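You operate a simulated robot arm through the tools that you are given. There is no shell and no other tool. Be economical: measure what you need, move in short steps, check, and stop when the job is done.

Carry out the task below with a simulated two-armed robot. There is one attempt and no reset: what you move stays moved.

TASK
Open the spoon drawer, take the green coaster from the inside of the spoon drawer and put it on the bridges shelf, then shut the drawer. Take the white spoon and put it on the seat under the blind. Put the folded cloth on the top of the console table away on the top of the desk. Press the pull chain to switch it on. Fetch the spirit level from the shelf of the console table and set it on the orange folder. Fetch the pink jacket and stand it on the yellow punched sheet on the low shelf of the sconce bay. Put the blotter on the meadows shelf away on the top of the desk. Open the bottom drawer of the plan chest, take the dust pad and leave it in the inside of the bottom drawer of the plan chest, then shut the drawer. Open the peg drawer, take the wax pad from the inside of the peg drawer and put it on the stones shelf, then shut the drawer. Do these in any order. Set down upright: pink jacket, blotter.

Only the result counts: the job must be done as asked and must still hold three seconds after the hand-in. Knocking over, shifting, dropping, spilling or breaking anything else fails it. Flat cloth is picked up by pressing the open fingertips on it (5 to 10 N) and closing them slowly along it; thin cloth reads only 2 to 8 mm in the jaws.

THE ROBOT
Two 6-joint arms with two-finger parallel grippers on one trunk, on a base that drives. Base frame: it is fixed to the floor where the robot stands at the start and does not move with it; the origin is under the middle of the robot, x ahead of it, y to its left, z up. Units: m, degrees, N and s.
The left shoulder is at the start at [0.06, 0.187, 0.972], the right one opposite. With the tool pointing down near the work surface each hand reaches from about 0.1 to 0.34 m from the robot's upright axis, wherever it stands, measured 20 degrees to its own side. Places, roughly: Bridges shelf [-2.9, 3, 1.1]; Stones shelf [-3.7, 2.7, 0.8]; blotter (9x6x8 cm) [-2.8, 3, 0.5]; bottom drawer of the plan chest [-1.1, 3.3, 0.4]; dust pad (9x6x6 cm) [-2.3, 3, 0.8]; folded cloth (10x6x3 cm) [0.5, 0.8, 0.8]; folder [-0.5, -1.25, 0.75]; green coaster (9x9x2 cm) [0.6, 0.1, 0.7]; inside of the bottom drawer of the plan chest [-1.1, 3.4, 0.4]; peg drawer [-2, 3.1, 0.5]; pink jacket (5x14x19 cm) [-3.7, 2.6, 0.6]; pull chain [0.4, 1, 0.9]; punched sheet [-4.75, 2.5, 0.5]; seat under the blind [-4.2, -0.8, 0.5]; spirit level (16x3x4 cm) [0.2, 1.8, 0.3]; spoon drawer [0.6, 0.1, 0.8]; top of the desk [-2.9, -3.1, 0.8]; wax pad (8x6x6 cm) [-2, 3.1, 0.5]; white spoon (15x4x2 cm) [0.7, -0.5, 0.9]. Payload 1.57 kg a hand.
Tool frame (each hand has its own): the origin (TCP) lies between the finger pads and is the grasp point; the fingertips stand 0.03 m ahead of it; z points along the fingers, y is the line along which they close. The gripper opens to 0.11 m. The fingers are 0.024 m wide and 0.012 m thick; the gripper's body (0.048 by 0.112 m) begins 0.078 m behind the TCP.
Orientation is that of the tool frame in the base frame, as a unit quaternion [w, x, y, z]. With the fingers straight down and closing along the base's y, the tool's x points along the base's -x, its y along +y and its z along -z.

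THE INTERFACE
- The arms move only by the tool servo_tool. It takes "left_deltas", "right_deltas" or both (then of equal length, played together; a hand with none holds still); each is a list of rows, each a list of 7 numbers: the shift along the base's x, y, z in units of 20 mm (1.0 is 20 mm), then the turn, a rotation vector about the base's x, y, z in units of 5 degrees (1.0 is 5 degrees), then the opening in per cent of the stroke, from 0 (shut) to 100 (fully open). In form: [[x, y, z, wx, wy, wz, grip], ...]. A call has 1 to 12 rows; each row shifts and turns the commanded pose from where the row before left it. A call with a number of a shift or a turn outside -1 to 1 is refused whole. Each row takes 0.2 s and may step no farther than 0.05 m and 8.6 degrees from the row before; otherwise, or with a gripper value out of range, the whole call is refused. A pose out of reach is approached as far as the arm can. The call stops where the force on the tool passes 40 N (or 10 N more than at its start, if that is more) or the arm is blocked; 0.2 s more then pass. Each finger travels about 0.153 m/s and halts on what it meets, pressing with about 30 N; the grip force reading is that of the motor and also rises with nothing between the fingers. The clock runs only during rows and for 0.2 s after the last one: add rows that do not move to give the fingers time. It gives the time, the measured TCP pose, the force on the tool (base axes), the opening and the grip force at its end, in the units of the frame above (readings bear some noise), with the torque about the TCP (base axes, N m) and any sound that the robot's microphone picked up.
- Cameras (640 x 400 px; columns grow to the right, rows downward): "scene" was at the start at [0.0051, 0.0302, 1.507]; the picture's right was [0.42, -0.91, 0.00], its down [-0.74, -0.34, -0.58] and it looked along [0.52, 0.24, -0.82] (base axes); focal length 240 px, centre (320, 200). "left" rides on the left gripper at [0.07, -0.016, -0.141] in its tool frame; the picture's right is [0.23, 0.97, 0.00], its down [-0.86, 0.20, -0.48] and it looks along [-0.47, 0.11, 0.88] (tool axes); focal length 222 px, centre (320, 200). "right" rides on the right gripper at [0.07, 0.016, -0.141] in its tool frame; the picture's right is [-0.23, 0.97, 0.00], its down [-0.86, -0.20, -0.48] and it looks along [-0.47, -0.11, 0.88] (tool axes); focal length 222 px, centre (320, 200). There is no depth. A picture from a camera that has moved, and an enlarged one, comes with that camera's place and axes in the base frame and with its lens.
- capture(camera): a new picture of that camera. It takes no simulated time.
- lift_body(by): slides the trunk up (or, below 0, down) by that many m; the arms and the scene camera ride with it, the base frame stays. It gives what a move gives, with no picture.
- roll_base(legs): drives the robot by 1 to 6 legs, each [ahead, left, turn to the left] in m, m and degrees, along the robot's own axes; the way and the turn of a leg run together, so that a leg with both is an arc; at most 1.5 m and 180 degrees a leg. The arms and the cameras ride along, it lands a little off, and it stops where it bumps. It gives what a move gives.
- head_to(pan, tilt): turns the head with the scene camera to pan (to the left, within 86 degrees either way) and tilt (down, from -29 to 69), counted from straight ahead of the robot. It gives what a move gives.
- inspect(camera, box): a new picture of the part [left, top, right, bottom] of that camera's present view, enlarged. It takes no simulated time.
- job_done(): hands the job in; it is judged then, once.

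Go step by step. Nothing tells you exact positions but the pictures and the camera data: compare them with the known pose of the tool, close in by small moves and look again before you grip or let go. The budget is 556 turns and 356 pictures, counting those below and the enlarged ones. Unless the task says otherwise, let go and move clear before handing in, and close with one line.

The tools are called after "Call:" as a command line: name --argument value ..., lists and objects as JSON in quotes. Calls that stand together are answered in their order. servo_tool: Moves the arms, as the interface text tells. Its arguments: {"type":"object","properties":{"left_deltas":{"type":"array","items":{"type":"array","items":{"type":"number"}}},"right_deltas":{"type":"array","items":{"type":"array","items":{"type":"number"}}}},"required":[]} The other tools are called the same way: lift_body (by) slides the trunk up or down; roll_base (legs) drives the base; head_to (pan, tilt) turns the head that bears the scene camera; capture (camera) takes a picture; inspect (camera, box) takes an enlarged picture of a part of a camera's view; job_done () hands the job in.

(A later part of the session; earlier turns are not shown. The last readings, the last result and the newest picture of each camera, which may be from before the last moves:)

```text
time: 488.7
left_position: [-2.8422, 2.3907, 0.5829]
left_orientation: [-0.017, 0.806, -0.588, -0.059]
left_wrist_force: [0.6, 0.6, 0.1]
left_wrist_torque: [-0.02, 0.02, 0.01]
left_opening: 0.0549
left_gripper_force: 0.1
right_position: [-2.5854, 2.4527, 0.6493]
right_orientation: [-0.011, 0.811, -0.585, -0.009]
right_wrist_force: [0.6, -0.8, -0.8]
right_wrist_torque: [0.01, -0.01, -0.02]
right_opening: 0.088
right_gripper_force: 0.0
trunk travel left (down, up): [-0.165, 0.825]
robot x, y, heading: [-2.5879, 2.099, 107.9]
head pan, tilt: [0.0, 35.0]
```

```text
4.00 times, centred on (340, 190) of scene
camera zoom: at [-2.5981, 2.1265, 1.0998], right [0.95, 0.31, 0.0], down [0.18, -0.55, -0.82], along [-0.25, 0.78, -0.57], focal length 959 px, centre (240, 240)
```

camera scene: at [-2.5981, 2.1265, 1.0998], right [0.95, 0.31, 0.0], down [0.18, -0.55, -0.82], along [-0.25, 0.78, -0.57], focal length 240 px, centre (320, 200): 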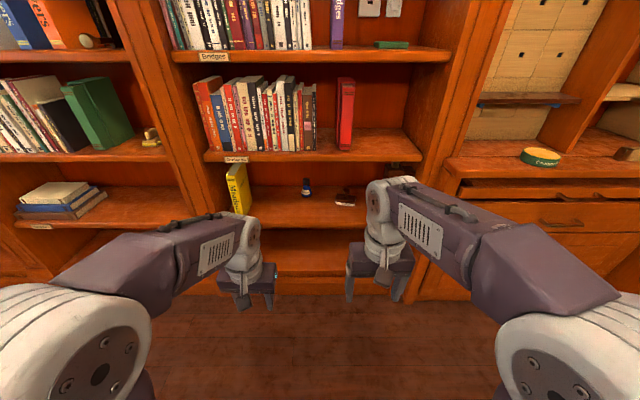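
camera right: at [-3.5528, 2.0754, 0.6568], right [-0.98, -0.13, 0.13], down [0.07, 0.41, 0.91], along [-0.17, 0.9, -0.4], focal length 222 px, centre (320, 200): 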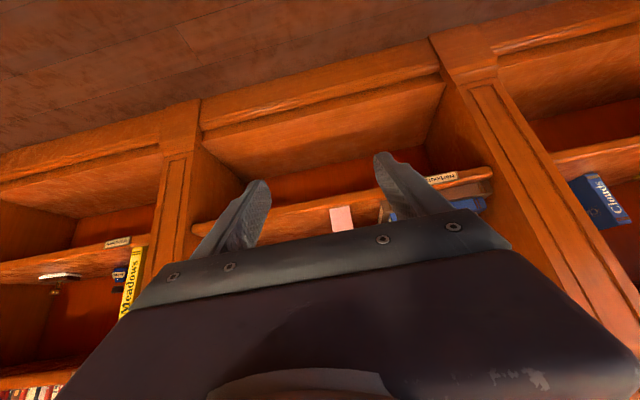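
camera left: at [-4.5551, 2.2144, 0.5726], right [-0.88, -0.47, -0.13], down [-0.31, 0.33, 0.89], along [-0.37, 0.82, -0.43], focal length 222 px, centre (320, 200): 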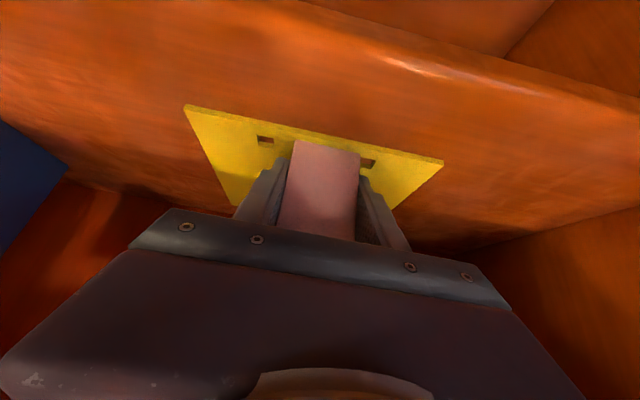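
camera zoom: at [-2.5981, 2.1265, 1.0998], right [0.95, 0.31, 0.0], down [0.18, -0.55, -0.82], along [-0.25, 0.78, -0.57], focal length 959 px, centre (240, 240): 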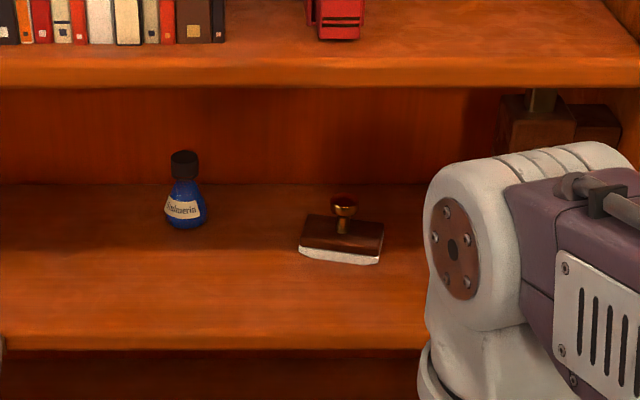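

The blotter's brass knob can be gripped from the front with a nearly horizontal hand. I pitch the right hand about 68° forward while moving out and down.

Call:
servo_tool --right_deltas '[[-0.2, 0.63, -0.3, 1, 0.316, 0, 60], [-0.2, 0.63, -0.3, 1, 0.316, 0, 60], [-0.2, 0.63, -0.3, 1, 0.316, 0, 60], [-0.2, 0.63, -0.3, 1, 0.316, 0, 60], [-0.2, 0.63, -0.3, 1, 0.316, 0, 60], [-0.2, 0.63, -0.3, 1, 0.316, 0, 60], [-0.2, 0.63, -0.3, 1, 0.316, 0, 60], [-0.2, 0.63, -0.3, 1, 0.316, 0, 60], [-0.2, 0.63, -0.3, 1, 0.316, 0, 60], [-0.2, 0.63, -0.3, 1, 0.316, 0, 60], [-0.2, 0.63, -0.3, 1, 0.316, 0, 60], [-0.2, 0.63, -0.3, 1, 0.316, 0, 60]]'

Call:
servo_tool --right_deltas '[[0, 0, -0.5, 1, 0.316, 0, 60], [0, 0, -0.5, 0, 0, 0, 60], [0, 0, -0.5, 0, 0, 0, 60]]'

Call:
capture --camera "right"

Call:
capture --camera "scene"

```text
time: 491.3
left_position: [-2.8429, 2.3915, 0.5822]
left_orientation: [-0.018, 0.806, -0.589, -0.058]
left_wrist_force: [-0.1, 0.1, -0.6]
left_wrist_torque: [-0.01, 0.02, 0.03]
left_opening: 0.0549
left_gripper_force: 0.1
right_position: [-2.6332, 2.6044, 0.5761]
right_orientation: [-0.32, 0.685, -0.495, -0.428]
right_wrist_force: [-1.1, 0.7, 0.3]
right_wrist_torque: [-0.01, 0.02, -0.06]
right_opening: 0.0662
right_gripper_force: 0.1
trunk travel left (down, up): [-0.165, 0.825]
robot x, y, heading: [-2.5872, 2.0986, 108.0]
head pan, tilt: [0.0, 35.0]
```

```text
time: 492.1
left_position: [-2.8416, 2.3904, 0.5816]
left_orientation: [-0.017, 0.806, -0.588, -0.06]
left_wrist_force: [0.8, 0.1, 0.4]
left_wrist_torque: [-0.01, -0.03, -0.02]
left_opening: 0.055
left_gripper_force: 0.1
right_position: [-2.6401, 2.598, 0.5692]
right_orientation: [-0.346, 0.666, -0.481, -0.454]
right_wrist_force: [-0.3, 0.2, 0.5]
right_wrist_torque: [-0.01, 0.0, 0.01]
right_opening: 0.066
right_gripper_force: 0.0
right hand out of reach, approached as far as the arm can: row 1, 2, 3
trunk travel left (down, up): [-0.165, 0.825]
robot x, y, heading: [-2.5876, 2.0999, 107.9]
head pan, tilt: [0.0, 35.0]
```

```text
160 pictures are left
camera right: at [-2.6081, 2.4444, 0.5526], right [-0.96, -0.22, 0.19], down [0.21, -0.09, 0.97], along [-0.19, 0.97, 0.13], focal length 222 px, centre (320, 200)
```

right: 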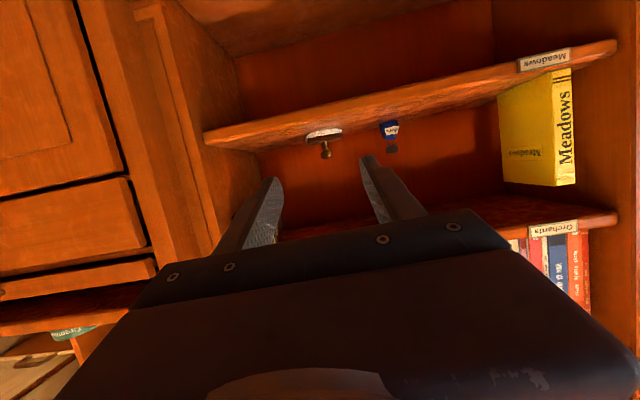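

```text
159 pictures are left
camera scene: at [-2.5981, 2.1266, 1.0998], right [0.95, 0.31, 0.0], down [0.18, -0.55, -0.82], along [-0.25, 0.78, -0.57], focal length 240 px, centre (320, 200)
```

scene: 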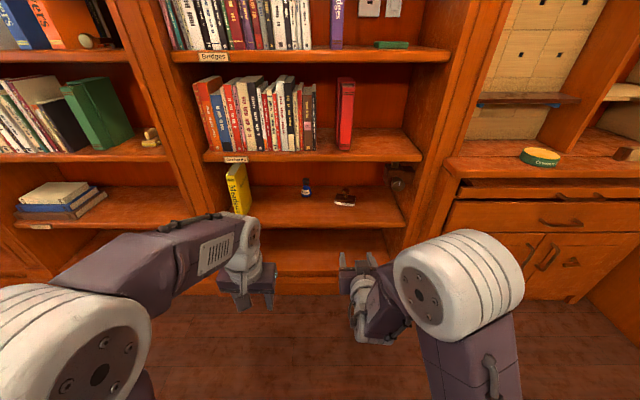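

Knob located at [-2.770, 3.049, 0.502] by two cameras. I lower the trunk 6.7 cm, shift 1 cm right and drive in 0.34 m.

Call:
lift_body --by -0.067

Call:
roll_base --legs '[[0.3, -0.012, -0.4]]'

Call:
capture --camera "right"

Call:
capture --camera "scene"

```text
time: 493.1
left_position: [-2.8416, 2.391, 0.5155]
left_orientation: [-0.017, 0.807, -0.588, -0.059]
left_wrist_force: [-0.1, -0.2, 0.0]
left_wrist_torque: [-0.03, 0.02, -0.02]
left_opening: 0.0552
left_gripper_force: 0.0
right_position: [-2.6406, 2.5977, 0.5024]
right_orientation: [-0.345, 0.666, -0.481, -0.454]
right_wrist_force: [-0.4, -0.2, 0.3]
right_wrist_torque: [-0.01, -0.01, 0.0]
right_opening: 0.0659
right_gripper_force: 0.1
trunk travel left (down, up): [-0.098, 0.892]
robot x, y, heading: [-2.5891, 2.103, 108.0]
head pan, tilt: [0.0, 35.0]
```

```text
time: 495.2
left_position: [-2.9197, 2.6812, 0.5156]
left_orientation: [-0.017, 0.804, -0.592, -0.06]
left_wrist_force: [-0.8, 0.8, 0.3]
left_wrist_torque: [0.01, 0.04, 0.0]
left_opening: 0.0548
left_gripper_force: 0.0
right_position: [-2.7156, 2.8862, 0.5027]
right_orientation: [-0.348, 0.663, -0.483, -0.453]
right_wrist_force: [-0.1, -0.3, 0.0]
right_wrist_torque: [0.02, -0.03, -0.02]
right_opening: 0.0659
right_gripper_force: 0.0
trunk travel left (down, up): [-0.098, 0.892]
robot x, y, heading: [-2.6679, 2.3889, 107.3]
head pan, tilt: [0.0, 35.0]
```

```text
158 pictures are left
camera right: at [-2.684, 2.7328, 0.4856], right [-0.96, -0.21, 0.19], down [0.21, -0.09, 0.97], along [-0.19, 0.97, 0.13], focal length 222 px, centre (320, 200)
```

right: 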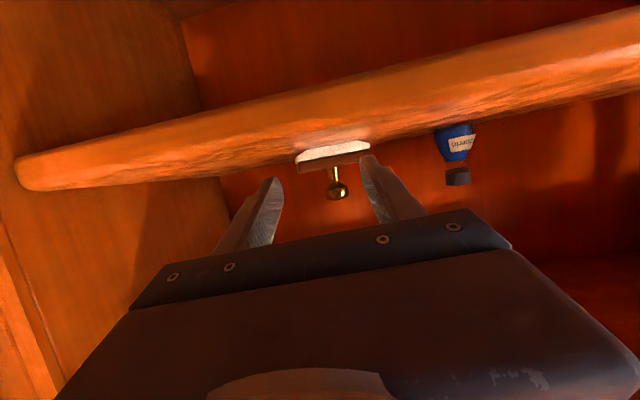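

```text
157 pictures are left
camera scene: at [-2.6768, 2.4148, 1.0328], right [0.95, 0.3, 0.0], down [0.17, -0.55, -0.82], along [-0.25, 0.78, -0.57], focal length 240 px, centre (320, 200)
```

scene: 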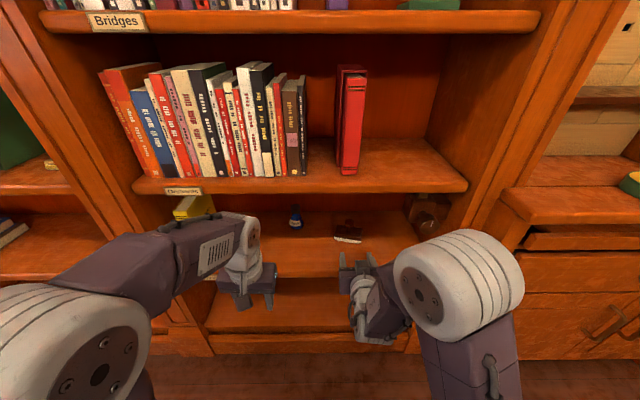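

The knob lies slightly above and left of the hand's path; I correct by 1.3 cm up, 1 cm left, then advance (5 cm base, 10 cm arm).

Call:
servo_tool --right_deltas '[[-0.45, -0.1, 0.65, 0, 0, 0, 60]]'

Call:
roll_base --legs '[[0.05, 0, 0]]'

Call:
servo_tool --right_deltas '[[-0.29, 0.93, 0, 0, 0, 0, 60], [-0.29, 0.93, 0, 0, 0, 0, 60], [-0.29, 0.93, 0, 0, 0, 0, 60], [-0.29, 0.93, 0, 0, 0, 0, 60]]'

Call:
capture --camera "right"

Call:
inspect --camera "scene" --box '[260, 160, 440, 300]'

```text
time: 495.6
left_position: [-2.9177, 2.6811, 0.5156]
left_orientation: [-0.017, 0.803, -0.592, -0.059]
left_wrist_force: [-0.8, 0.0, 0.6]
left_wrist_torque: [0.0, -0.08, 0.03]
left_opening: 0.0552
left_gripper_force: 0.0
right_position: [-2.7227, 2.8838, 0.5154]
right_orientation: [-0.347, 0.664, -0.483, -0.453]
right_wrist_force: [-0.2, 0.0, -0.1]
right_wrist_torque: [0.02, -0.02, 0.0]
right_opening: 0.0659
right_gripper_force: 0.0
trunk travel left (down, up): [-0.098, 0.892]
robot x, y, heading: [-2.6671, 2.3873, 107.6]
head pan, tilt: [0.0, 35.0]
```

```text
time: 496.5
left_position: [-2.934, 2.7285, 0.5147]
left_orientation: [-0.017, 0.803, -0.593, -0.058]
left_wrist_force: [0.1, 0.4, 1.0]
left_wrist_torque: [-0.03, 0.0, -0.01]
left_opening: 0.0551
left_gripper_force: 0.1
right_position: [-2.7396, 2.9319, 0.5155]
right_orientation: [-0.347, 0.664, -0.483, -0.453]
right_wrist_force: [0.4, -0.3, -0.3]
right_wrist_torque: [-0.03, -0.01, 0.01]
right_opening: 0.0661
right_gripper_force: 0.1
trunk travel left (down, up): [-0.098, 0.892]
robot x, y, heading: [-2.6812, 2.4369, 107.6]
head pan, tilt: [0.0, 35.0]
```

```text
time: 497.5
left_position: [-2.9339, 2.7295, 0.5143]
left_orientation: [-0.017, 0.803, -0.593, -0.058]
left_wrist_force: [0.8, 0.7, 0.5]
left_wrist_torque: [-0.01, 0.0, -0.04]
left_opening: 0.0549
left_gripper_force: 0.0
right_position: [-2.7625, 3.0066, 0.515]
right_orientation: [-0.347, 0.664, -0.483, -0.453]
right_wrist_force: [0.5, -1.6, 0.1]
right_wrist_torque: [0.0, 0.01, -0.01]
right_opening: 0.066
right_gripper_force: 0.1
trunk travel left (down, up): [-0.098, 0.892]
robot x, y, heading: [-2.6822, 2.4373, 107.1]
head pan, tilt: [0.0, 35.0]
```

```text
156 pictures are left
camera right: at [-2.7318, 2.8529, 0.4989], right [-0.96, -0.21, 0.19], down [0.21, -0.09, 0.97], along [-0.19, 0.97, 0.13], focal length 222 px, centre (320, 200)
```

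right: 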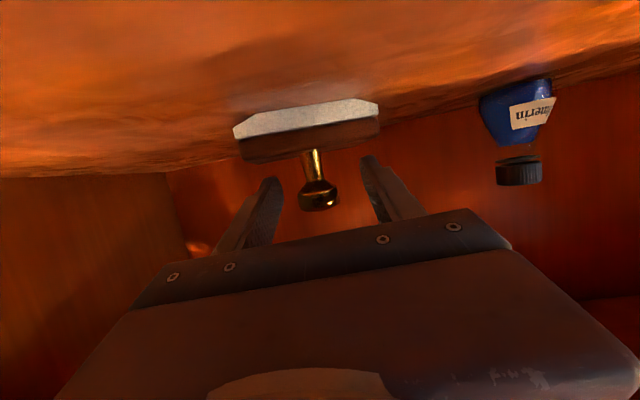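

```text
2.86 times, centred on (350, 230) of scene
camera zoom: at [-2.6917, 2.4625, 1.0328], right [0.95, 0.3, 0.0], down [0.17, -0.55, -0.82], along [-0.25, 0.78, -0.57], focal length 685 px, centre (234, 114)
```

zoom: 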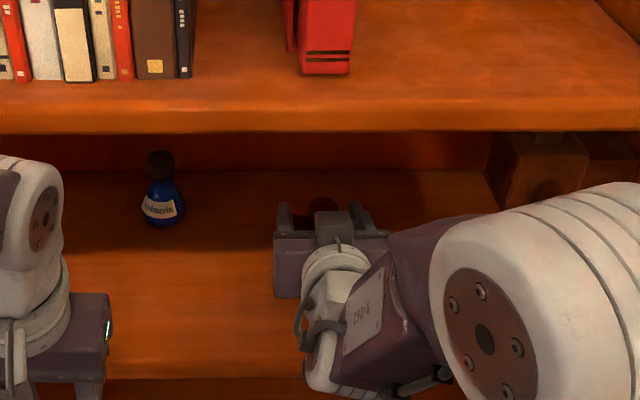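

Call:
servo_tool --right_deltas '[[-0.05, 0, 0.25, 0, 0, 0, 60], [-0.22, 0.7, 0, 0, 0, 0, 60]]'

Call:
servo_tool --right_deltas '[[0, 0, 0, 0, 0, 0, 45], [0, 0, 0, 0, 0, 0, 32], [0, 0, 0, 0, 0, 0, 22], [0, 0, 0, 0, 0, 0, 12], [0, 0, 0, 0, 0, 0, 8], [0, 0, 0, 0, 0, 0, 8]]'

Call:
capture --camera "right"

```text
time: 498.1
left_position: [-2.9342, 2.7293, 0.5151]
left_orientation: [-0.017, 0.804, -0.592, -0.058]
left_wrist_force: [-0.3, -0.4, -0.1]
left_wrist_torque: [-0.03, 0.0, 0.0]
left_opening: 0.0548
left_gripper_force: 0.1
right_position: [-2.7687, 3.0194, 0.5206]
right_orientation: [-0.347, 0.665, -0.484, -0.452]
right_wrist_force: [0.4, 0.5, 0.7]
right_wrist_torque: [0.0, 0.0, 0.0]
right_opening: 0.066
right_gripper_force: 0.1
trunk travel left (down, up): [-0.098, 0.892]
robot x, y, heading: [-2.683, 2.4374, 107.5]
head pan, tilt: [0.0, 35.0]
```

```text
time: 499.5
left_position: [-2.9344, 2.7278, 0.5152]
left_orientation: [-0.018, 0.804, -0.592, -0.058]
left_wrist_force: [-1.1, 0.4, -0.6]
left_wrist_torque: [0.02, 0.0, 0.02]
left_opening: 0.0549
left_gripper_force: 0.1
right_position: [-2.7681, 3.0205, 0.5207]
right_orientation: [-0.348, 0.664, -0.483, -0.453]
right_wrist_force: [-0.8, 0.4, 1.2]
right_wrist_torque: [-0.05, 0.11, -0.03]
right_opening: 0.0313
right_gripper_force: 30.2
trunk travel left (down, up): [-0.098, 0.892]
robot x, y, heading: [-2.6821, 2.4336, 107.4]
head pan, tilt: [0.0, 35.0]
```

```text
154 pictures are left
camera right: at [-2.7373, 2.8667, 0.5037], right [-0.96, -0.21, 0.19], down [0.21, -0.09, 0.97], along [-0.19, 0.97, 0.13], focal length 222 px, centre (320, 200)
```

right: 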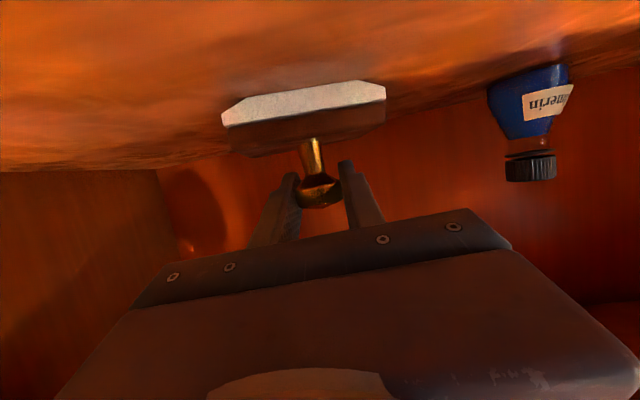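

Knob gripped (31 mm). I lift 2.5 cm and check it hangs upright.

Call:
servo_tool --right_deltas '[[0, 0, 0.4, 0, 0, 0, 8], [0, 0, 0.4, 0, 0, 0, 8], [0, 0, 0.4, 0, 0, 0, 8]]'

Call:
capture --camera "right"

```text
time: 500.3
left_position: [-2.934, 2.7287, 0.5153]
left_orientation: [-0.017, 0.804, -0.592, -0.058]
left_wrist_force: [0.0, 0.1, -0.1]
left_wrist_torque: [0.0, 0.0, 0.0]
left_opening: 0.0549
left_gripper_force: 0.1
right_position: [-2.7671, 3.0201, 0.5439]
right_orientation: [-0.347, 0.664, -0.483, -0.452]
right_wrist_force: [-0.2, 0.8, -1.2]
right_wrist_torque: [-0.01, 0.0, 0.01]
right_opening: 0.0315
right_gripper_force: 30.3
trunk travel left (down, up): [-0.098, 0.892]
robot x, y, heading: [-2.6839, 2.435, 107.3]
head pan, tilt: [0.0, 35.0]
```

```text
153 pictures are left
camera right: at [-2.7367, 2.867, 0.5279], right [-0.96, -0.21, 0.19], down [0.21, -0.09, 0.97], along [-0.19, 0.97, 0.13], focal length 222 px, centre (320, 200)
```

right: 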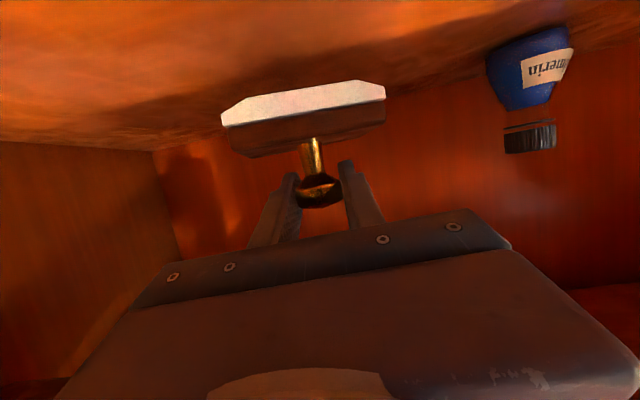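

It lifts firmly and upright. I back out, raise the trunk and carry it along the shelves toward the room's other side.

Call:
roll_base --legs '[[-0.32, 0, 0]]'

Call:
lift_body --by 0.4

Call:
servo_tool --right_deltas '[[0.28, -0.9, 0.2, 0, 0, 0, 8], [0.28, -0.9, 0.2, 0, 0, 0, 8], [0.28, -0.9, 0.2, 0, 0, 0, 8], [0.28, -0.9, 0.2, 0, 0, 0, 8]]'

Call:
capture --camera "scene"

```text
time: 502.4
left_position: [-2.8406, 2.4256, 0.5148]
left_orientation: [-0.017, 0.804, -0.591, -0.058]
left_wrist_force: [-0.6, 0.2, -0.8]
left_wrist_torque: [-0.01, 0.01, 0.04]
left_opening: 0.0547
left_gripper_force: 0.1
right_position: [-2.6736, 2.7181, 0.5443]
right_orientation: [-0.347, 0.665, -0.483, -0.453]
right_wrist_force: [-0.7, 0.0, -1.2]
right_wrist_torque: [-0.01, -0.01, -0.02]
right_opening: 0.0313
right_gripper_force: 30.3
trunk travel left (down, up): [-0.098, 0.892]
robot x, y, heading: [-2.5877, 2.1316, 107.7]
head pan, tilt: [0.0, 35.0]
```

```text
time: 506.3
left_position: [-2.8382, 2.4259, 0.9146]
left_orientation: [-0.018, 0.804, -0.592, -0.059]
left_wrist_force: [0.2, 0.2, -0.7]
left_wrist_torque: [0.02, -0.02, 0.01]
left_opening: 0.055
left_gripper_force: 0.0
right_position: [-2.6729, 2.718, 0.9442]
right_orientation: [-0.347, 0.665, -0.483, -0.453]
right_wrist_force: [-0.3, -0.5, -1.0]
right_wrist_torque: [0.0, -0.02, 0.0]
right_opening: 0.0315
right_gripper_force: 30.3
trunk travel left (down, up): [-0.498, 0.492]
robot x, y, heading: [-2.5863, 2.1368, 107.7]
head pan, tilt: [0.0, 35.0]
```

```text
time: 507.3
left_position: [-2.8392, 2.4257, 0.9161]
left_orientation: [-0.016, 0.804, -0.591, -0.058]
left_wrist_force: [-0.1, 0.1, 0.5]
left_wrist_torque: [0.0, -0.02, -0.02]
left_opening: 0.0552
left_gripper_force: 0.1
right_position: [-2.6507, 2.6448, 0.9611]
right_orientation: [-0.347, 0.664, -0.483, -0.453]
right_wrist_force: [-0.5, -0.5, -1.2]
right_wrist_torque: [0.04, 0.0, 0.01]
right_opening: 0.0312
right_gripper_force: 30.4
trunk travel left (down, up): [-0.498, 0.492]
robot x, y, heading: [-2.5867, 2.1348, 107.5]
head pan, tilt: [0.0, 35.0]
```

```text
152 pictures are left
camera scene: at [-2.5962, 2.1592, 1.4328], right [0.95, 0.3, 0.0], down [0.17, -0.55, -0.82], along [-0.25, 0.78, -0.57], focal length 240 px, centre (320, 200)
```

scene: 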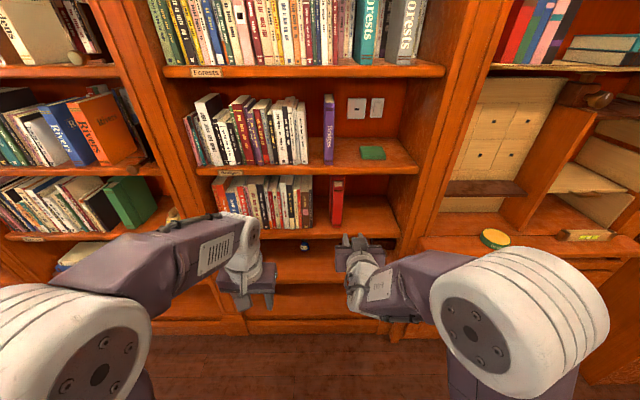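

Call:
roll_base --legs '[[0.055, 0, 0], [0, -1.1, 0], [-0.17, 0, 0], [0, -0.7, 0], [-0.25, 0, 0], [0, 0, -90]]'

Call:
head_to --pan -20 --tilt 35

Call:
capture --camera "scene"

```text
time: 523.2
left_position: [-0.467, 2.5961, 0.9142]
left_orientation: [0.053, -0.159, 0.985, 0.029]
left_wrist_force: [1.2, -0.3, -0.8]
left_wrist_torque: [0.01, 0.01, 0.01]
left_opening: 0.0551
left_gripper_force: 0.0
right_position: [-0.2428, 2.411, 0.9613]
right_orientation: [0.565, -0.135, 0.81, 0.079]
right_wrist_force: [0.3, -0.5, -1.3]
right_wrist_torque: [0.0, -0.02, 0.0]
right_opening: 0.0314
right_gripper_force: 30.1
trunk travel left (down, up): [-0.498, 0.492]
robot x, y, heading: [-0.7544, 2.3378, 18.3]
head pan, tilt: [0.0, 35.0]
```

```text
time: 524.0
left_position: [-0.4666, 2.595, 0.9152]
left_orientation: [0.053, -0.158, 0.986, 0.03]
left_wrist_force: [-0.4, 0.2, 0.6]
left_wrist_torque: [-0.01, 0.01, -0.01]
left_opening: 0.0548
left_gripper_force: 0.1
right_position: [-0.2433, 2.4098, 0.9609]
right_orientation: [0.564, -0.135, 0.811, 0.079]
right_wrist_force: [0.3, -0.3, -1.4]
right_wrist_torque: [-0.02, -0.03, -0.01]
right_opening: 0.0311
right_gripper_force: 30.3
trunk travel left (down, up): [-0.498, 0.492]
robot x, y, heading: [-0.7525, 2.3397, 18.5]
head pan, tilt: [-20.0, 35.0]
```

```text
151 pictures are left
camera scene: at [-0.7232, 2.3172, 1.4328], right [-0.03, -1.0, 0.0], down [-0.57, 0.01, -0.82], along [0.82, -0.02, -0.57], focal length 240 px, centre (320, 200)
```

scene: 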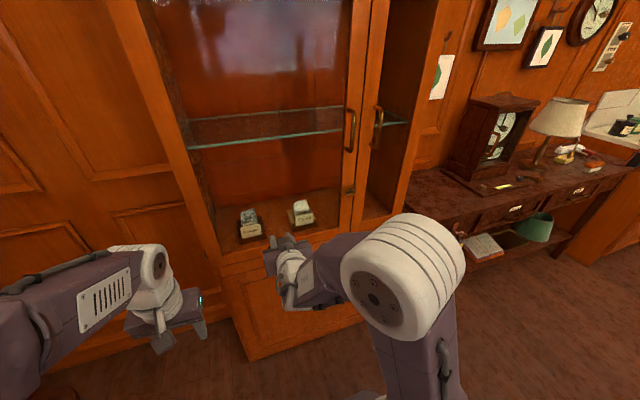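

I strafe right along the wall to stand before the console table.

Call:
roll_base --legs '[[-0.15, 0, -1], [0, -0.8, 0], [0, -0.6, 0]]'

Call:
head_to --pan 5 --tilt 40

Call:
capture --camera "scene"

```text
time: 532.3
left_position: [-0.182, 1.2006, 0.9156]
left_orientation: [0.053, -0.148, 0.987, 0.029]
left_wrist_force: [-0.5, -0.2, -0.3]
left_wrist_torque: [0.03, 0.01, 0.0]
left_opening: 0.055
left_gripper_force: 0.0
right_position: [0.0383, 1.011, 0.9613]
right_orientation: [0.565, -0.126, 0.812, 0.073]
right_wrist_force: [0.4, -0.4, -0.9]
right_wrist_torque: [0.05, -0.03, -0.01]
right_opening: 0.0312
right_gripper_force: 29.5
trunk travel left (down, up): [-0.498, 0.492]
robot x, y, heading: [-0.4756, 0.9486, 17.1]
head pan, tilt: [-20.0, 35.0]
```

```text
time: 533.2
left_position: [-0.1805, 1.2009, 0.915]
left_orientation: [0.054, -0.148, 0.987, 0.029]
left_wrist_force: [-0.2, 0.8, 0.6]
left_wrist_torque: [-0.03, 0.0, 0.01]
left_opening: 0.0549
left_gripper_force: 0.0
right_position: [0.0384, 1.0119, 0.9599]
right_orientation: [0.566, -0.126, 0.812, 0.073]
right_wrist_force: [0.0, 0.7, -1.0]
right_wrist_torque: [0.01, -0.01, 0.01]
right_opening: 0.0313
right_gripper_force: 30.6
trunk travel left (down, up): [-0.498, 0.492]
robot x, y, heading: [-0.4773, 0.9508, 17.3]
head pan, tilt: [5.0, 40.0]
```

```text
150 pictures are left
camera scene: at [-0.453, 0.9644, 1.4253], right [0.38, -0.93, 0.0], down [-0.6, -0.24, -0.77], along [0.71, 0.29, -0.64], focal length 240 px, centre (320, 200)
```

scene: 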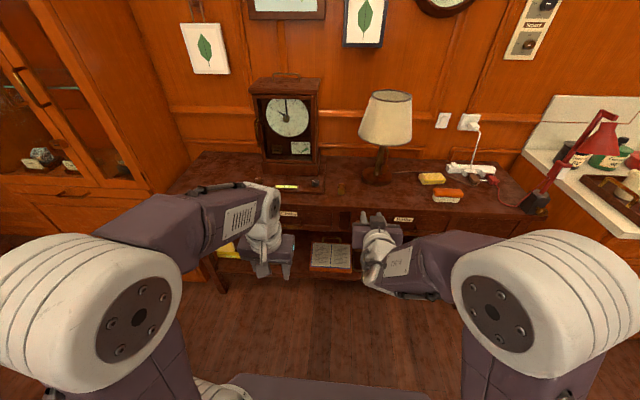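

Call:
inspect --camera "scene" --box '[340, 80, 500, 220]'

Call:
inspect --camera "scene" --box '[200, 160, 440, 310]'

```text
2.86 times, centred on (420, 150) of scene
camera zoom: at [-0.453, 0.9644, 1.4253], right [0.38, -0.93, 0.0], down [-0.6, -0.24, -0.77], along [0.71, 0.29, -0.64], focal length 685 px, centre (34, 343)
```

zoom: 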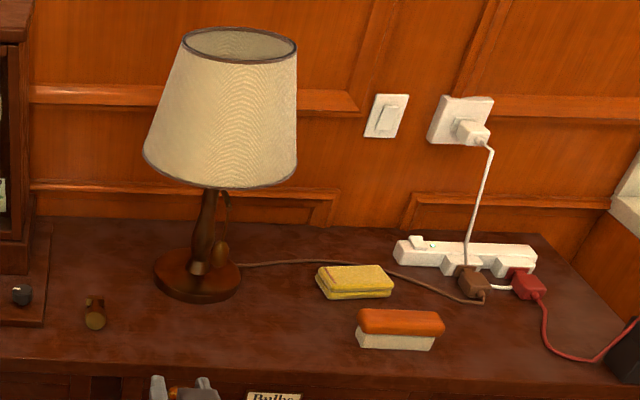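

```text
2.67 times, centred on (320, 235) of scene
camera zoom: at [-0.453, 0.9644, 1.4253], right [0.38, -0.93, 0.0], down [-0.6, -0.24, -0.77], along [0.71, 0.29, -0.64], focal length 639 px, centre (320, 107)
```

zoom: 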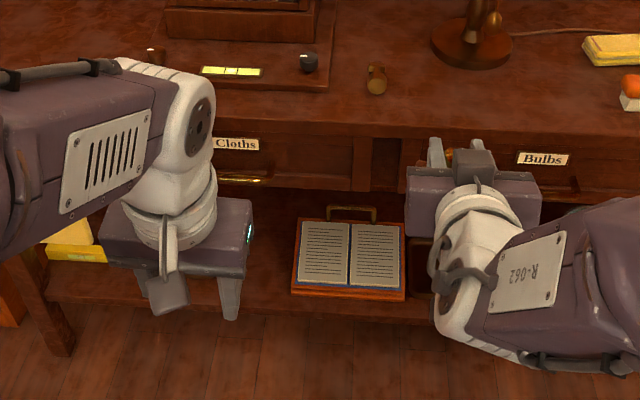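

The yellow folded cloth and the lamp's pull chain (ball hanging beside the stem near [0.43, 1.03, ~0.89]) are clear. I pitch the left hand forward and raise the right hand with the blotter.

Call:
servo_tool --left_deltas '[[0.577, 0.18, 0, 0.311, -1, 0, 50], [0.577, 0.18, 0, 0.311, -1, 0, 50], [0.577, 0.18, 0, 0.311, -1, 0, 50], [0.577, 0.18, 0, 0.311, -1, 0, 50], [0.577, 0.18, 0, 0.311, -1, 0, 50], [0.577, 0.18, 0, 0.311, -1, 0, 50], [0.577, 0.18, 0, 0.311, -1, 0, 50], [0.577, 0.18, 0, 0.311, -1, 0, 50], [0.577, 0.18, 0, 0.311, -1, 0, 50], [0.577, 0.18, 0, 0.311, -1, 0, 50], [0.577, 0.18, 0, 0.311, -1, 0, 50], [0.577, 0.18, 0, 0.311, -1, 0, 50]]' --right_deltas '[[0, 0, 0.6, 0, 0, 0, 8], [0, 0, 0.6, 0, 0, 0, 8], [0, 0, 0.6, 0, 0, 0, 8], [0, 0, 0.6, 0, 0, 0, 8], [0, 0, 0.6, 0, 0, 0, 8], [0, 0, 0.6, 0, 0, 0, 8], [0, 0, 0.6, 0, 0, 0, 8], [0, 0, 0.6, 0, 0, 0, 8], [0, 0, 0.6, 0, 0, 0, 8], [0, 0, 0.6, 0, 0, 0, 8], [0, 0, 0, 0, 0, 0, 8], [0, 0, 0, 0, 0, 0, 8]]'

Call:
roll_base --legs '[[0, -0.345, 0], [0.12, 0, 0]]'

Call:
capture --camera "left"

Call:
capture --camera "scene"

```text
time: 535.8
left_position: [-0.0477, 1.2465, 0.9137]
left_orientation: [0.537, -0.14, 0.825, 0.109]
left_wrist_force: [0.4, 0.1, 0.4]
left_wrist_torque: [0.01, 0.0, 0.0]
left_opening: 0.0552
left_gripper_force: 0.1
left hand out of reach, approached as far as the arm can: row 8
right_position: [0.0397, 1.0139, 1.08]
right_orientation: [0.566, -0.125, 0.812, 0.073]
right_wrist_force: [-0.4, -1.1, -1.2]
right_wrist_torque: [0.02, -0.02, 0.02]
right_opening: 0.0312
right_gripper_force: 29.9
trunk travel left (down, up): [-0.498, 0.492]
robot x, y, heading: [-0.4726, 0.9515, 17.5]
head pan, tilt: [5.0, 40.0]
```

```text
time: 538.9
left_position: [0.1691, 0.953, 0.9142]
left_orientation: [0.536, -0.14, 0.826, 0.109]
left_wrist_force: [0.3, 0.1, -0.1]
left_wrist_torque: [0.04, -0.01, 0.0]
left_opening: 0.0551
left_gripper_force: 0.1
right_position: [0.2575, 0.718, 1.0813]
right_orientation: [0.565, -0.127, 0.812, 0.074]
right_wrist_force: [0.4, 0.3, -1.6]
right_wrist_torque: [-0.01, -0.01, -0.02]
right_opening: 0.0312
right_gripper_force: 29.9
trunk travel left (down, up): [-0.498, 0.492]
robot x, y, heading: [-0.2576, 0.6555, 17.6]
head pan, tilt: [5.0, 40.0]
```

```text
147 pictures are left
camera left: at [0.0259, 0.8833, 0.9065], right [-0.43, 0.89, -0.18], down [-0.15, 0.13, 0.98], along [0.89, 0.45, 0.08], focal length 222 px, centre (320, 200)
```

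left: 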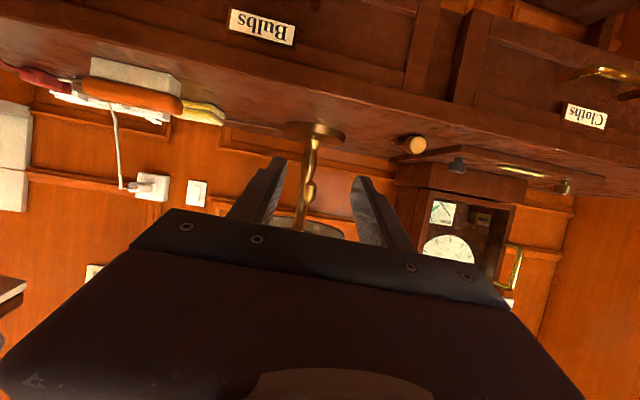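

```text
146 pictures are left
camera scene: at [-0.235, 0.6706, 1.4252], right [0.38, -0.93, 0.0], down [-0.6, -0.24, -0.77], along [0.71, 0.29, -0.64], focal length 240 px, centre (320, 200)
```

scene: 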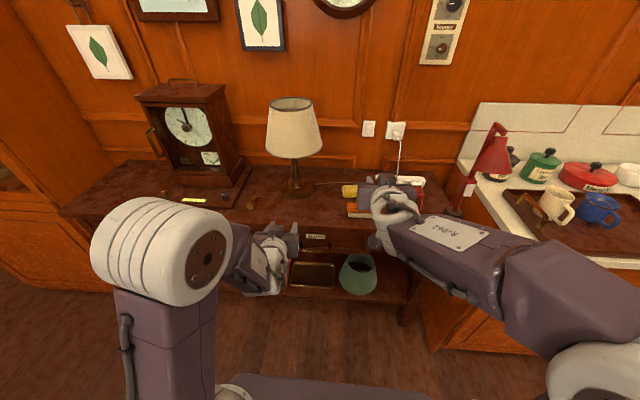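

Call:
inspect --camera "left" --box '[250, 90, 410, 240]'

Call:
inspect --camera "scene" --box '[240, 80, 360, 230]'

```text
2.67 times, centred on (330, 165) of left
camera zoom: at [0.0259, 0.8833, 0.9065], right [-0.43, 0.89, -0.18], down [-0.15, 0.13, 0.98], along [0.89, 0.45, 0.08], focal length 592 px, centre (293, 293)
```

zoom: 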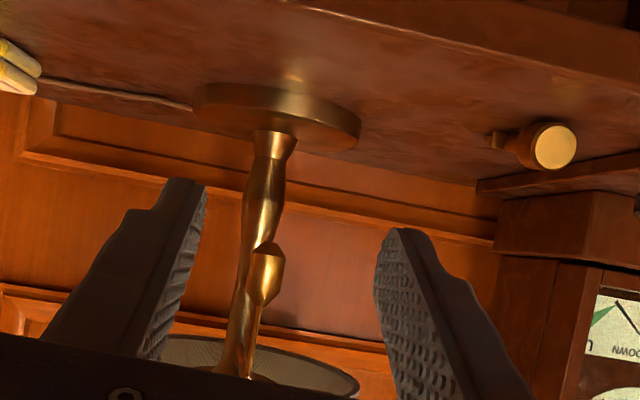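

```text
2.67 times, centred on (300, 155) of scene
camera zoom: at [-0.235, 0.6706, 1.4252], right [0.38, -0.93, 0.0], down [-0.6, -0.24, -0.77], along [0.71, 0.29, -0.64], focal length 639 px, centre (373, 320)
```

zoom: 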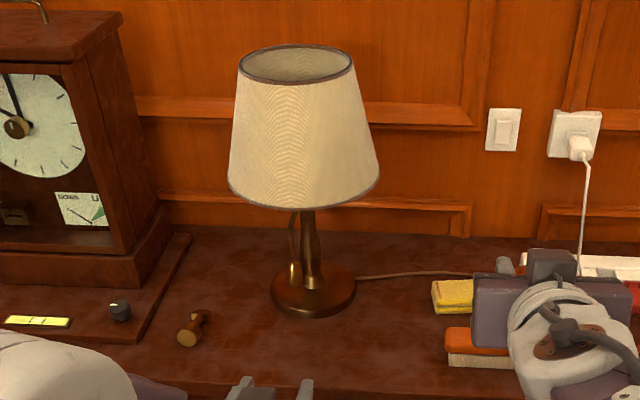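

The pull knob is located at [0.373, 1.035, 0.925], well in front of the stem. I align and approach it with half-open fingers.

Call:
roll_base --legs '[[0.12, 0.017, 0]]'

Call:
servo_tool --left_deltas '[[0, 0, 0.5, 0, 0, 0, 50], [0.7, 0.22, 0, 0, 0, 0, 50], [0.7, 0.22, 0, 0, 0, 0, 50], [0.7, 0.22, 0, 0, 0, 0, 50]]'

Call:
capture --camera "left"

Call:
inspect --camera "scene" --box '[200, 100, 360, 240]'

```text
time: 540.2
left_position: [0.2791, 1.004, 0.9135]
left_orientation: [0.537, -0.14, 0.825, 0.11]
left_wrist_force: [-0.3, 0.5, 0.5]
left_wrist_torque: [-0.02, 0.04, 0.01]
left_opening: 0.055
left_gripper_force: 0.1
right_position: [0.3666, 0.7702, 1.0809]
right_orientation: [0.565, -0.126, 0.812, 0.073]
right_wrist_force: [0.2, 0.2, -2.1]
right_wrist_torque: [0.02, 0.02, 0.0]
right_opening: 0.0314
right_gripper_force: 30.3
trunk travel left (down, up): [-0.498, 0.492]
robot x, y, heading: [-0.1419, 0.7075, 17.1]
head pan, tilt: [5.0, 40.0]
```

```text
time: 541.2
left_position: [0.319, 1.0182, 0.9246]
left_orientation: [0.535, -0.141, 0.826, 0.11]
left_wrist_force: [0.9, 0.0, -0.1]
left_wrist_torque: [-0.01, 0.03, 0.02]
left_opening: 0.0549
left_gripper_force: 0.0
right_position: [0.3664, 0.7719, 1.0802]
right_orientation: [0.565, -0.127, 0.812, 0.073]
right_wrist_force: [0.4, 0.7, -1.0]
right_wrist_torque: [0.02, 0.0, -0.05]
right_opening: 0.0314
right_gripper_force: 30.2
trunk travel left (down, up): [-0.498, 0.492]
robot x, y, heading: [-0.1479, 0.7084, 17.3]
head pan, tilt: [5.0, 40.0]
```

```text
143 pictures are left
camera left: at [0.1774, 0.9488, 0.9166], right [-0.43, 0.89, -0.18], down [-0.15, 0.13, 0.98], along [0.89, 0.45, 0.08], focal length 222 px, centre (320, 200)
```

left: 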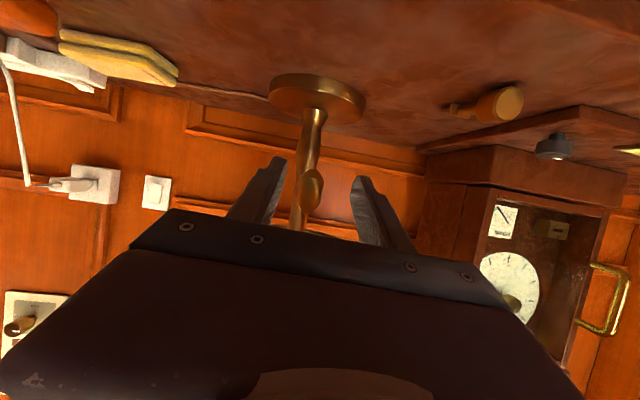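

```text
2.86 times, centred on (280, 170) of scene
camera zoom: at [-0.1249, 0.7225, 1.4252], right [0.38, -0.93, 0.0], down [-0.6, -0.24, -0.77], along [0.71, 0.29, -0.64], focal length 685 px, centre (434, 286)
```

zoom: 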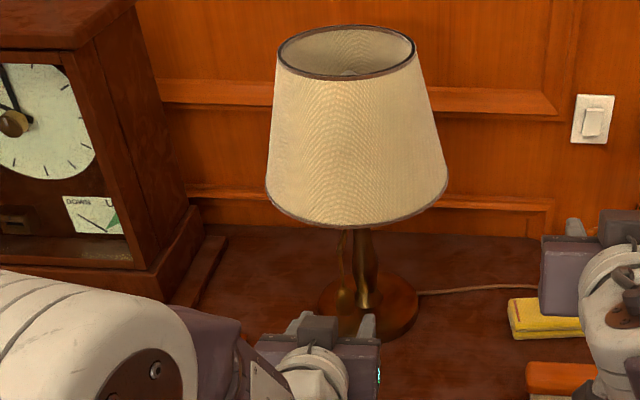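

Call:
servo_tool --left_deltas '[[0.65, 0.2, 0, 0, 0, 0, 50], [0.65, 0.2, 0, 0, 0, 0, 50], [0.65, 0.2, 0, 0, 0, 0, 50], [0, 0, 0, 0, 0, 0, 35], [0, 0, 0, 0, 0, 0, 20], [0, 0, 0, 0, 0, 0, 8], [0, 0, 0, 0, 0, 0, 5]]'

Call:
capture --camera "left"

```text
time: 542.8
left_position: [0.3595, 1.0288, 0.9257]
left_orientation: [0.536, -0.14, 0.825, 0.111]
left_wrist_force: [5.0, -8.0, -0.3]
left_wrist_torque: [-0.65, -0.18, 0.01]
left_opening: 0.021
left_gripper_force: 33.9
right_position: [0.367, 0.7706, 1.0805]
right_orientation: [0.566, -0.126, 0.812, 0.074]
right_wrist_force: [-0.4, 0.4, -1.1]
right_wrist_torque: [0.01, -0.01, 0.0]
right_opening: 0.0313
right_gripper_force: 29.7
trunk travel left (down, up): [-0.498, 0.492]
robot x, y, heading: [-0.1477, 0.7077, 17.4]
head pan, tilt: [5.0, 40.0]
```

```text
141 pictures are left
camera left: at [0.2173, 0.959, 0.917], right [-0.43, 0.89, -0.18], down [-0.15, 0.12, 0.98], along [0.89, 0.45, 0.08], focal length 222 px, centre (320, 200)
```

left: 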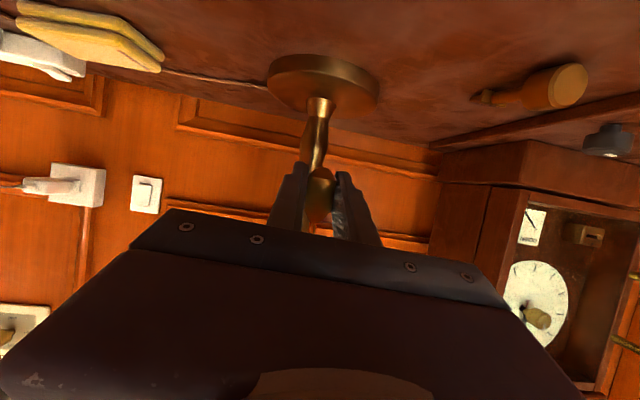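

The knob is held. I pull it down gently in small steps.

Call:
servo_tool --left_deltas '[[0, 0, -0.25, 0, 0, 0, 5], [0, 0, -0.25, 0, 0, 0, 5], [0, 0, -0.25, 0, 0, 0, 5], [0, 0, -0.25, 0, 0, 0, 5]]'

Call:
capture --camera "left"

Call:
capture --camera "scene"

```text
time: 543.8
left_position: [0.3602, 1.0281, 0.9057]
left_orientation: [0.537, -0.139, 0.825, 0.11]
left_wrist_force: [4.1, -10.4, 2.7]
left_wrist_torque: [-0.76, 0.11, -0.04]
left_opening: 0.0212
left_gripper_force: 34.3
right_position: [0.366, 0.7691, 1.0801]
right_orientation: [0.566, -0.126, 0.811, 0.074]
right_wrist_force: [-0.3, 0.1, -1.0]
right_wrist_torque: [-0.01, 0.01, 0.0]
right_opening: 0.0312
right_gripper_force: 29.7
trunk travel left (down, up): [-0.498, 0.492]
robot x, y, heading: [-0.148, 0.7091, 17.4]
head pan, tilt: [5.0, 40.0]
```

```text
140 pictures are left
camera left: at [0.2174, 0.959, 0.8972], right [-0.43, 0.89, -0.18], down [-0.15, 0.12, 0.98], along [0.89, 0.45, 0.08], focal length 222 px, centre (320, 200)
```

left: 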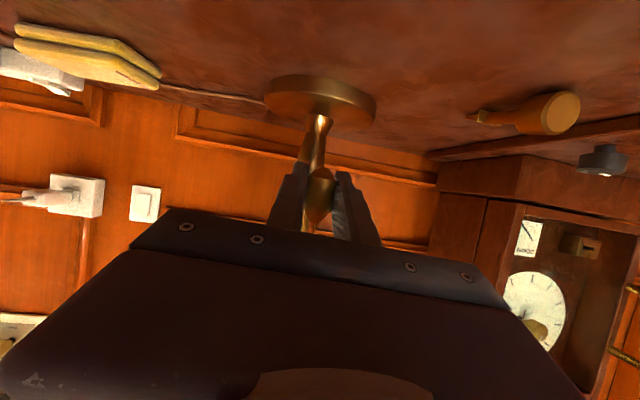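

```text
139 pictures are left
camera scene: at [-0.125, 0.72, 1.4253], right [0.38, -0.93, 0.0], down [-0.6, -0.24, -0.77], along [0.71, 0.29, -0.64], focal length 240 px, centre (320, 200)
```

scene: 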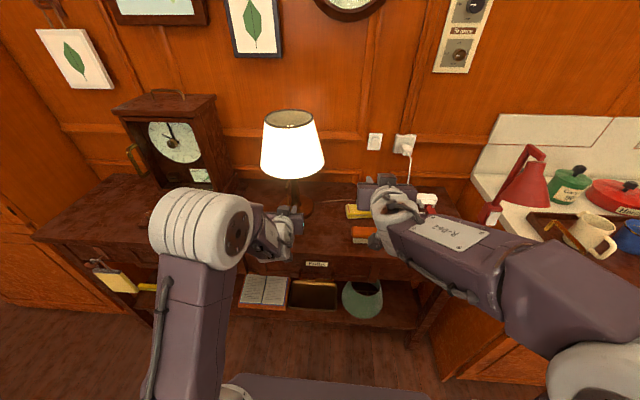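

The lamp is lit. I let the knob back up, release it and withdraw straight back.

Call:
servo_tool --left_deltas '[[0, 0, 0.25, 0, 0, 0, 5], [0, 0, 0.25, 0, 0, 0, 5], [0, 0, 0.25, 0, 0, 0, 5], [0, 0, 0.25, 0, 0, 0, 5], [0, 0, 0, 0, 0, 0, 20], [0, 0, 0, 0, 0, 0, 40], [0, 0, 0, 0, 0, 0, 55], [-0.65, -0.2, 0, 0, 0, 0, 55], [-0.65, -0.2, 0, 0, 0, 0, 55], [-0.65, -0.2, 0, 0, 0, 0, 55], [-0.65, -0.2, 0, 0, 0, 0, 55], [-0.65, -0.2, 0, 0, 0, 0, 55]]'

Call:
roll_base --legs '[[-0.1, 0, 0]]'

Call:
capture --camera "scene"

```text
time: 546.4
left_position: [0.2947, 1.0097, 0.924]
left_orientation: [0.537, -0.14, 0.825, 0.11]
left_wrist_force: [-0.5, 0.0, 0.4]
left_wrist_torque: [-0.01, 0.01, -0.01]
left_opening: 0.0603
left_gripper_force: 0.0
right_position: [0.3651, 0.771, 1.0799]
right_orientation: [0.565, -0.127, 0.812, 0.074]
right_wrist_force: [0.4, 0.6, -1.7]
right_wrist_torque: [-0.02, 0.01, 0.01]
right_opening: 0.0313
right_gripper_force: 30.0
trunk travel left (down, up): [-0.498, 0.492]
robot x, y, heading: [-0.147, 0.7079, 17.0]
head pan, tilt: [5.0, 40.0]
```

```text
time: 547.5
left_position: [0.1976, 0.9797, 0.9249]
left_orientation: [0.536, -0.14, 0.825, 0.109]
left_wrist_force: [-1.0, -0.2, 0.5]
left_wrist_torque: [0.02, 0.01, 0.01]
left_opening: 0.0603
left_gripper_force: 0.1
right_position: [0.269, 0.7404, 1.0803]
right_orientation: [0.566, -0.126, 0.812, 0.074]
right_wrist_force: [-1.0, -0.3, -0.9]
right_wrist_torque: [0.01, 0.0, 0.0]
right_opening: 0.0311
right_gripper_force: 30.4
trunk travel left (down, up): [-0.498, 0.492]
robot x, y, heading: [-0.246, 0.6796, 17.5]
head pan, tilt: [5.0, 40.0]
```

```text
138 pictures are left
camera scene: at [-0.2221, 0.6923, 1.4253], right [0.38, -0.93, 0.0], down [-0.59, -0.24, -0.77], along [0.71, 0.29, -0.64], focal length 240 px, centre (320, 200)
```

scene: 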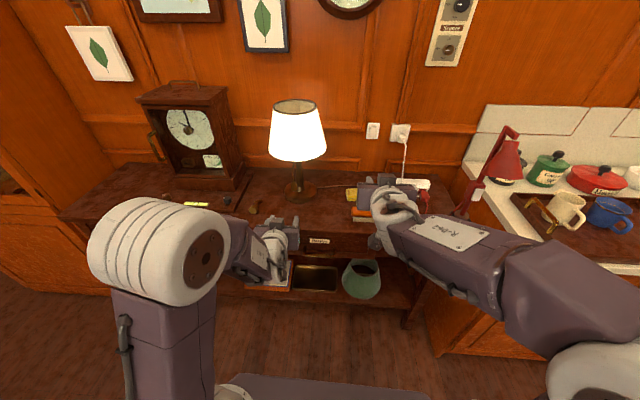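

The lamp stays on and stands in place. Next the cloth with the left hand: I return the left hand to pointing down and yaw it 90° so it can close across the cloth's 6 cm width.

Call:
servo_tool --left_deltas '[[-0.2, 0, 0.6, -0.311, 1, 0, 80], [-0.2, 0, 0.6, -0.311, 1, 0, 80], [-0.2, 0, 0.6, -0.311, 1, 0, 80], [-0.2, 0, 0.6, -0.311, 1, 0, 80], [-0.2, 0, 0.6, -0.311, 1, 0, 80], [-0.2, 0, 0.6, -0.311, 1, 0, 80], [-0.2, 0, 0.6, -0.311, 1, 0, 80], [-0.2, 0, 0.6, -0.311, 1, 0, 80], [-0.2, 0, 0.6, -0.311, 1, 0, 80], [-0.2, 0, 0.6, -0.311, 1, 0, 80], [0, 0, 0, -0.311, 1, 0, 80], [0, 0, 0, -0.311, 1, 0, 80]]' --right_deltas '[[0, 0, 0.6, 0, 0, 0, 8], [0, 0, 0.6, 0, 0, 0, 8], [0, 0, 0.6, 0, 0, 0, 8], [0, 0, 0.6, 0, 0, 0, 8], [0, 0, 0.6, 0, 0, 0, 8], [0, 0, 0.6, 0, 0, 0, 8], [0, 0, 0.6, 0, 0, 0, 8], [0, 0, 0.6, 0, 0, 0, 8], [0, 0, 0, 0, 0, 0, 8], [0, 0, 0, 0, 0, 0, 8], [0, 0, 0, 0, 0, 0, 8], [0, 0, 0, 0, 0, 0, 8]]'

Call:
servo_tool --left_deltas '[[0, 0, 0, 0, 0, -1, 80], [0, 0, 0, 0, 0, -1, 80], [0, 0, 0, 0, 0, -1, 80], [0, 0, 0, 0, 0, -1, 80], [0, 0, 0, 0, 0, -1, 80], [0, 0, 0, 0, 0, -1, 80], [0, 0, 0, 0, 0, -1, 80], [0, 0, 0, 0, 0, -1, 80], [0, 0, 0, 0, 0, -1, 80], [0, 0, 0, 0, 0, -1, 80]]'

Call:
servo_tool --left_deltas '[[0, 0, 0, 0, 0, -1, 80], [0, 0, 0, 0, 0, -1, 80], [0, 0, 0, 0, 0, -1, 80], [0, 0, 0, 0, 0, -1, 80], [0, 0, 0, 0, 0, -1, 80], [0, 0, 0, 0, 0, -1, 80], [0, 0, 0, 0, 0, -1, 80], [0, 0, 0, 0, 0, -1, 80]]'

Call:
capture --camera "scene"

```text
time: 550.1
left_position: [0.1609, 0.9926, 1.0291]
left_orientation: [0.054, -0.15, 0.986, 0.056]
left_wrist_force: [-0.4, -0.4, -0.2]
left_wrist_torque: [0.02, 0.03, 0.01]
left_opening: 0.0878
left_gripper_force: 0.0
left hand out of reach, approached as far as the arm can: row 3, 4, 5
right_position: [0.272, 0.7402, 1.1768]
right_orientation: [0.564, -0.127, 0.813, 0.074]
right_wrist_force: [1.3, 0.1, -1.5]
right_wrist_torque: [-0.01, -0.01, 0.03]
right_opening: 0.0313
right_gripper_force: 30.4
trunk travel left (down, up): [-0.498, 0.492]
robot x, y, heading: [-0.2411, 0.6794, 16.9]
head pan, tilt: [5.0, 40.0]
```

```text
time: 552.3
left_position: [0.1617, 0.9914, 1.0301]
left_orientation: [0.075, 0.282, 0.956, 0.027]
left_wrist_force: [-0.2, 0.1, 0.7]
left_wrist_torque: [-0.02, -0.01, 0.01]
left_opening: 0.088
left_gripper_force: 0.1
right_position: [0.2705, 0.7411, 1.1767]
right_orientation: [0.566, -0.126, 0.812, 0.073]
right_wrist_force: [-0.7, 0.2, -1.6]
right_wrist_torque: [0.04, -0.02, 0.0]
right_opening: 0.0313
right_gripper_force: 30.3
trunk travel left (down, up): [-0.498, 0.492]
robot x, y, heading: [-0.2458, 0.6767, 17.2]
head pan, tilt: [5.0, 40.0]
```

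```text
time: 554.1
left_position: [0.1615, 0.9925, 1.0299]
left_orientation: [0.079, 0.592, 0.802, 0.001]
left_wrist_force: [0.3, -0.4, -0.8]
left_wrist_torque: [-0.01, 0.02, 0.01]
left_opening: 0.0879
left_gripper_force: 0.0
right_position: [0.2695, 0.7412, 1.1777]
right_orientation: [0.566, -0.126, 0.811, 0.074]
right_wrist_force: [-0.5, -0.5, -1.5]
right_wrist_torque: [0.0, 0.0, -0.01]
right_opening: 0.0314
right_gripper_force: 30.0
trunk travel left (down, up): [-0.498, 0.492]
robot x, y, heading: [-0.2418, 0.6794, 17.2]
head pan, tilt: [5.0, 40.0]
```

```text
137 pictures are left
camera scene: at [-0.2211, 0.6926, 1.4252], right [0.38, -0.93, 0.0], down [-0.6, -0.24, -0.77], along [0.71, 0.29, -0.64], focal length 240 px, centre (320, 200)
```

scene: 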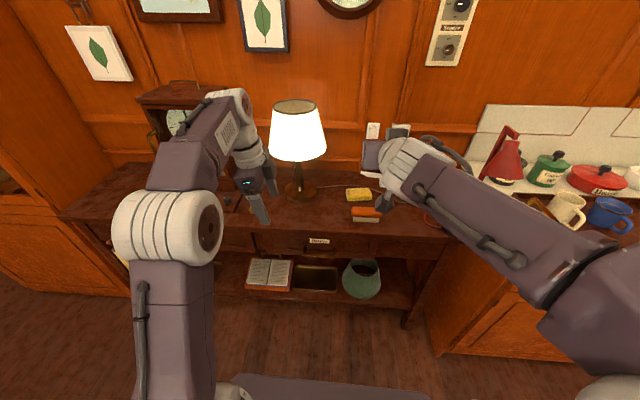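

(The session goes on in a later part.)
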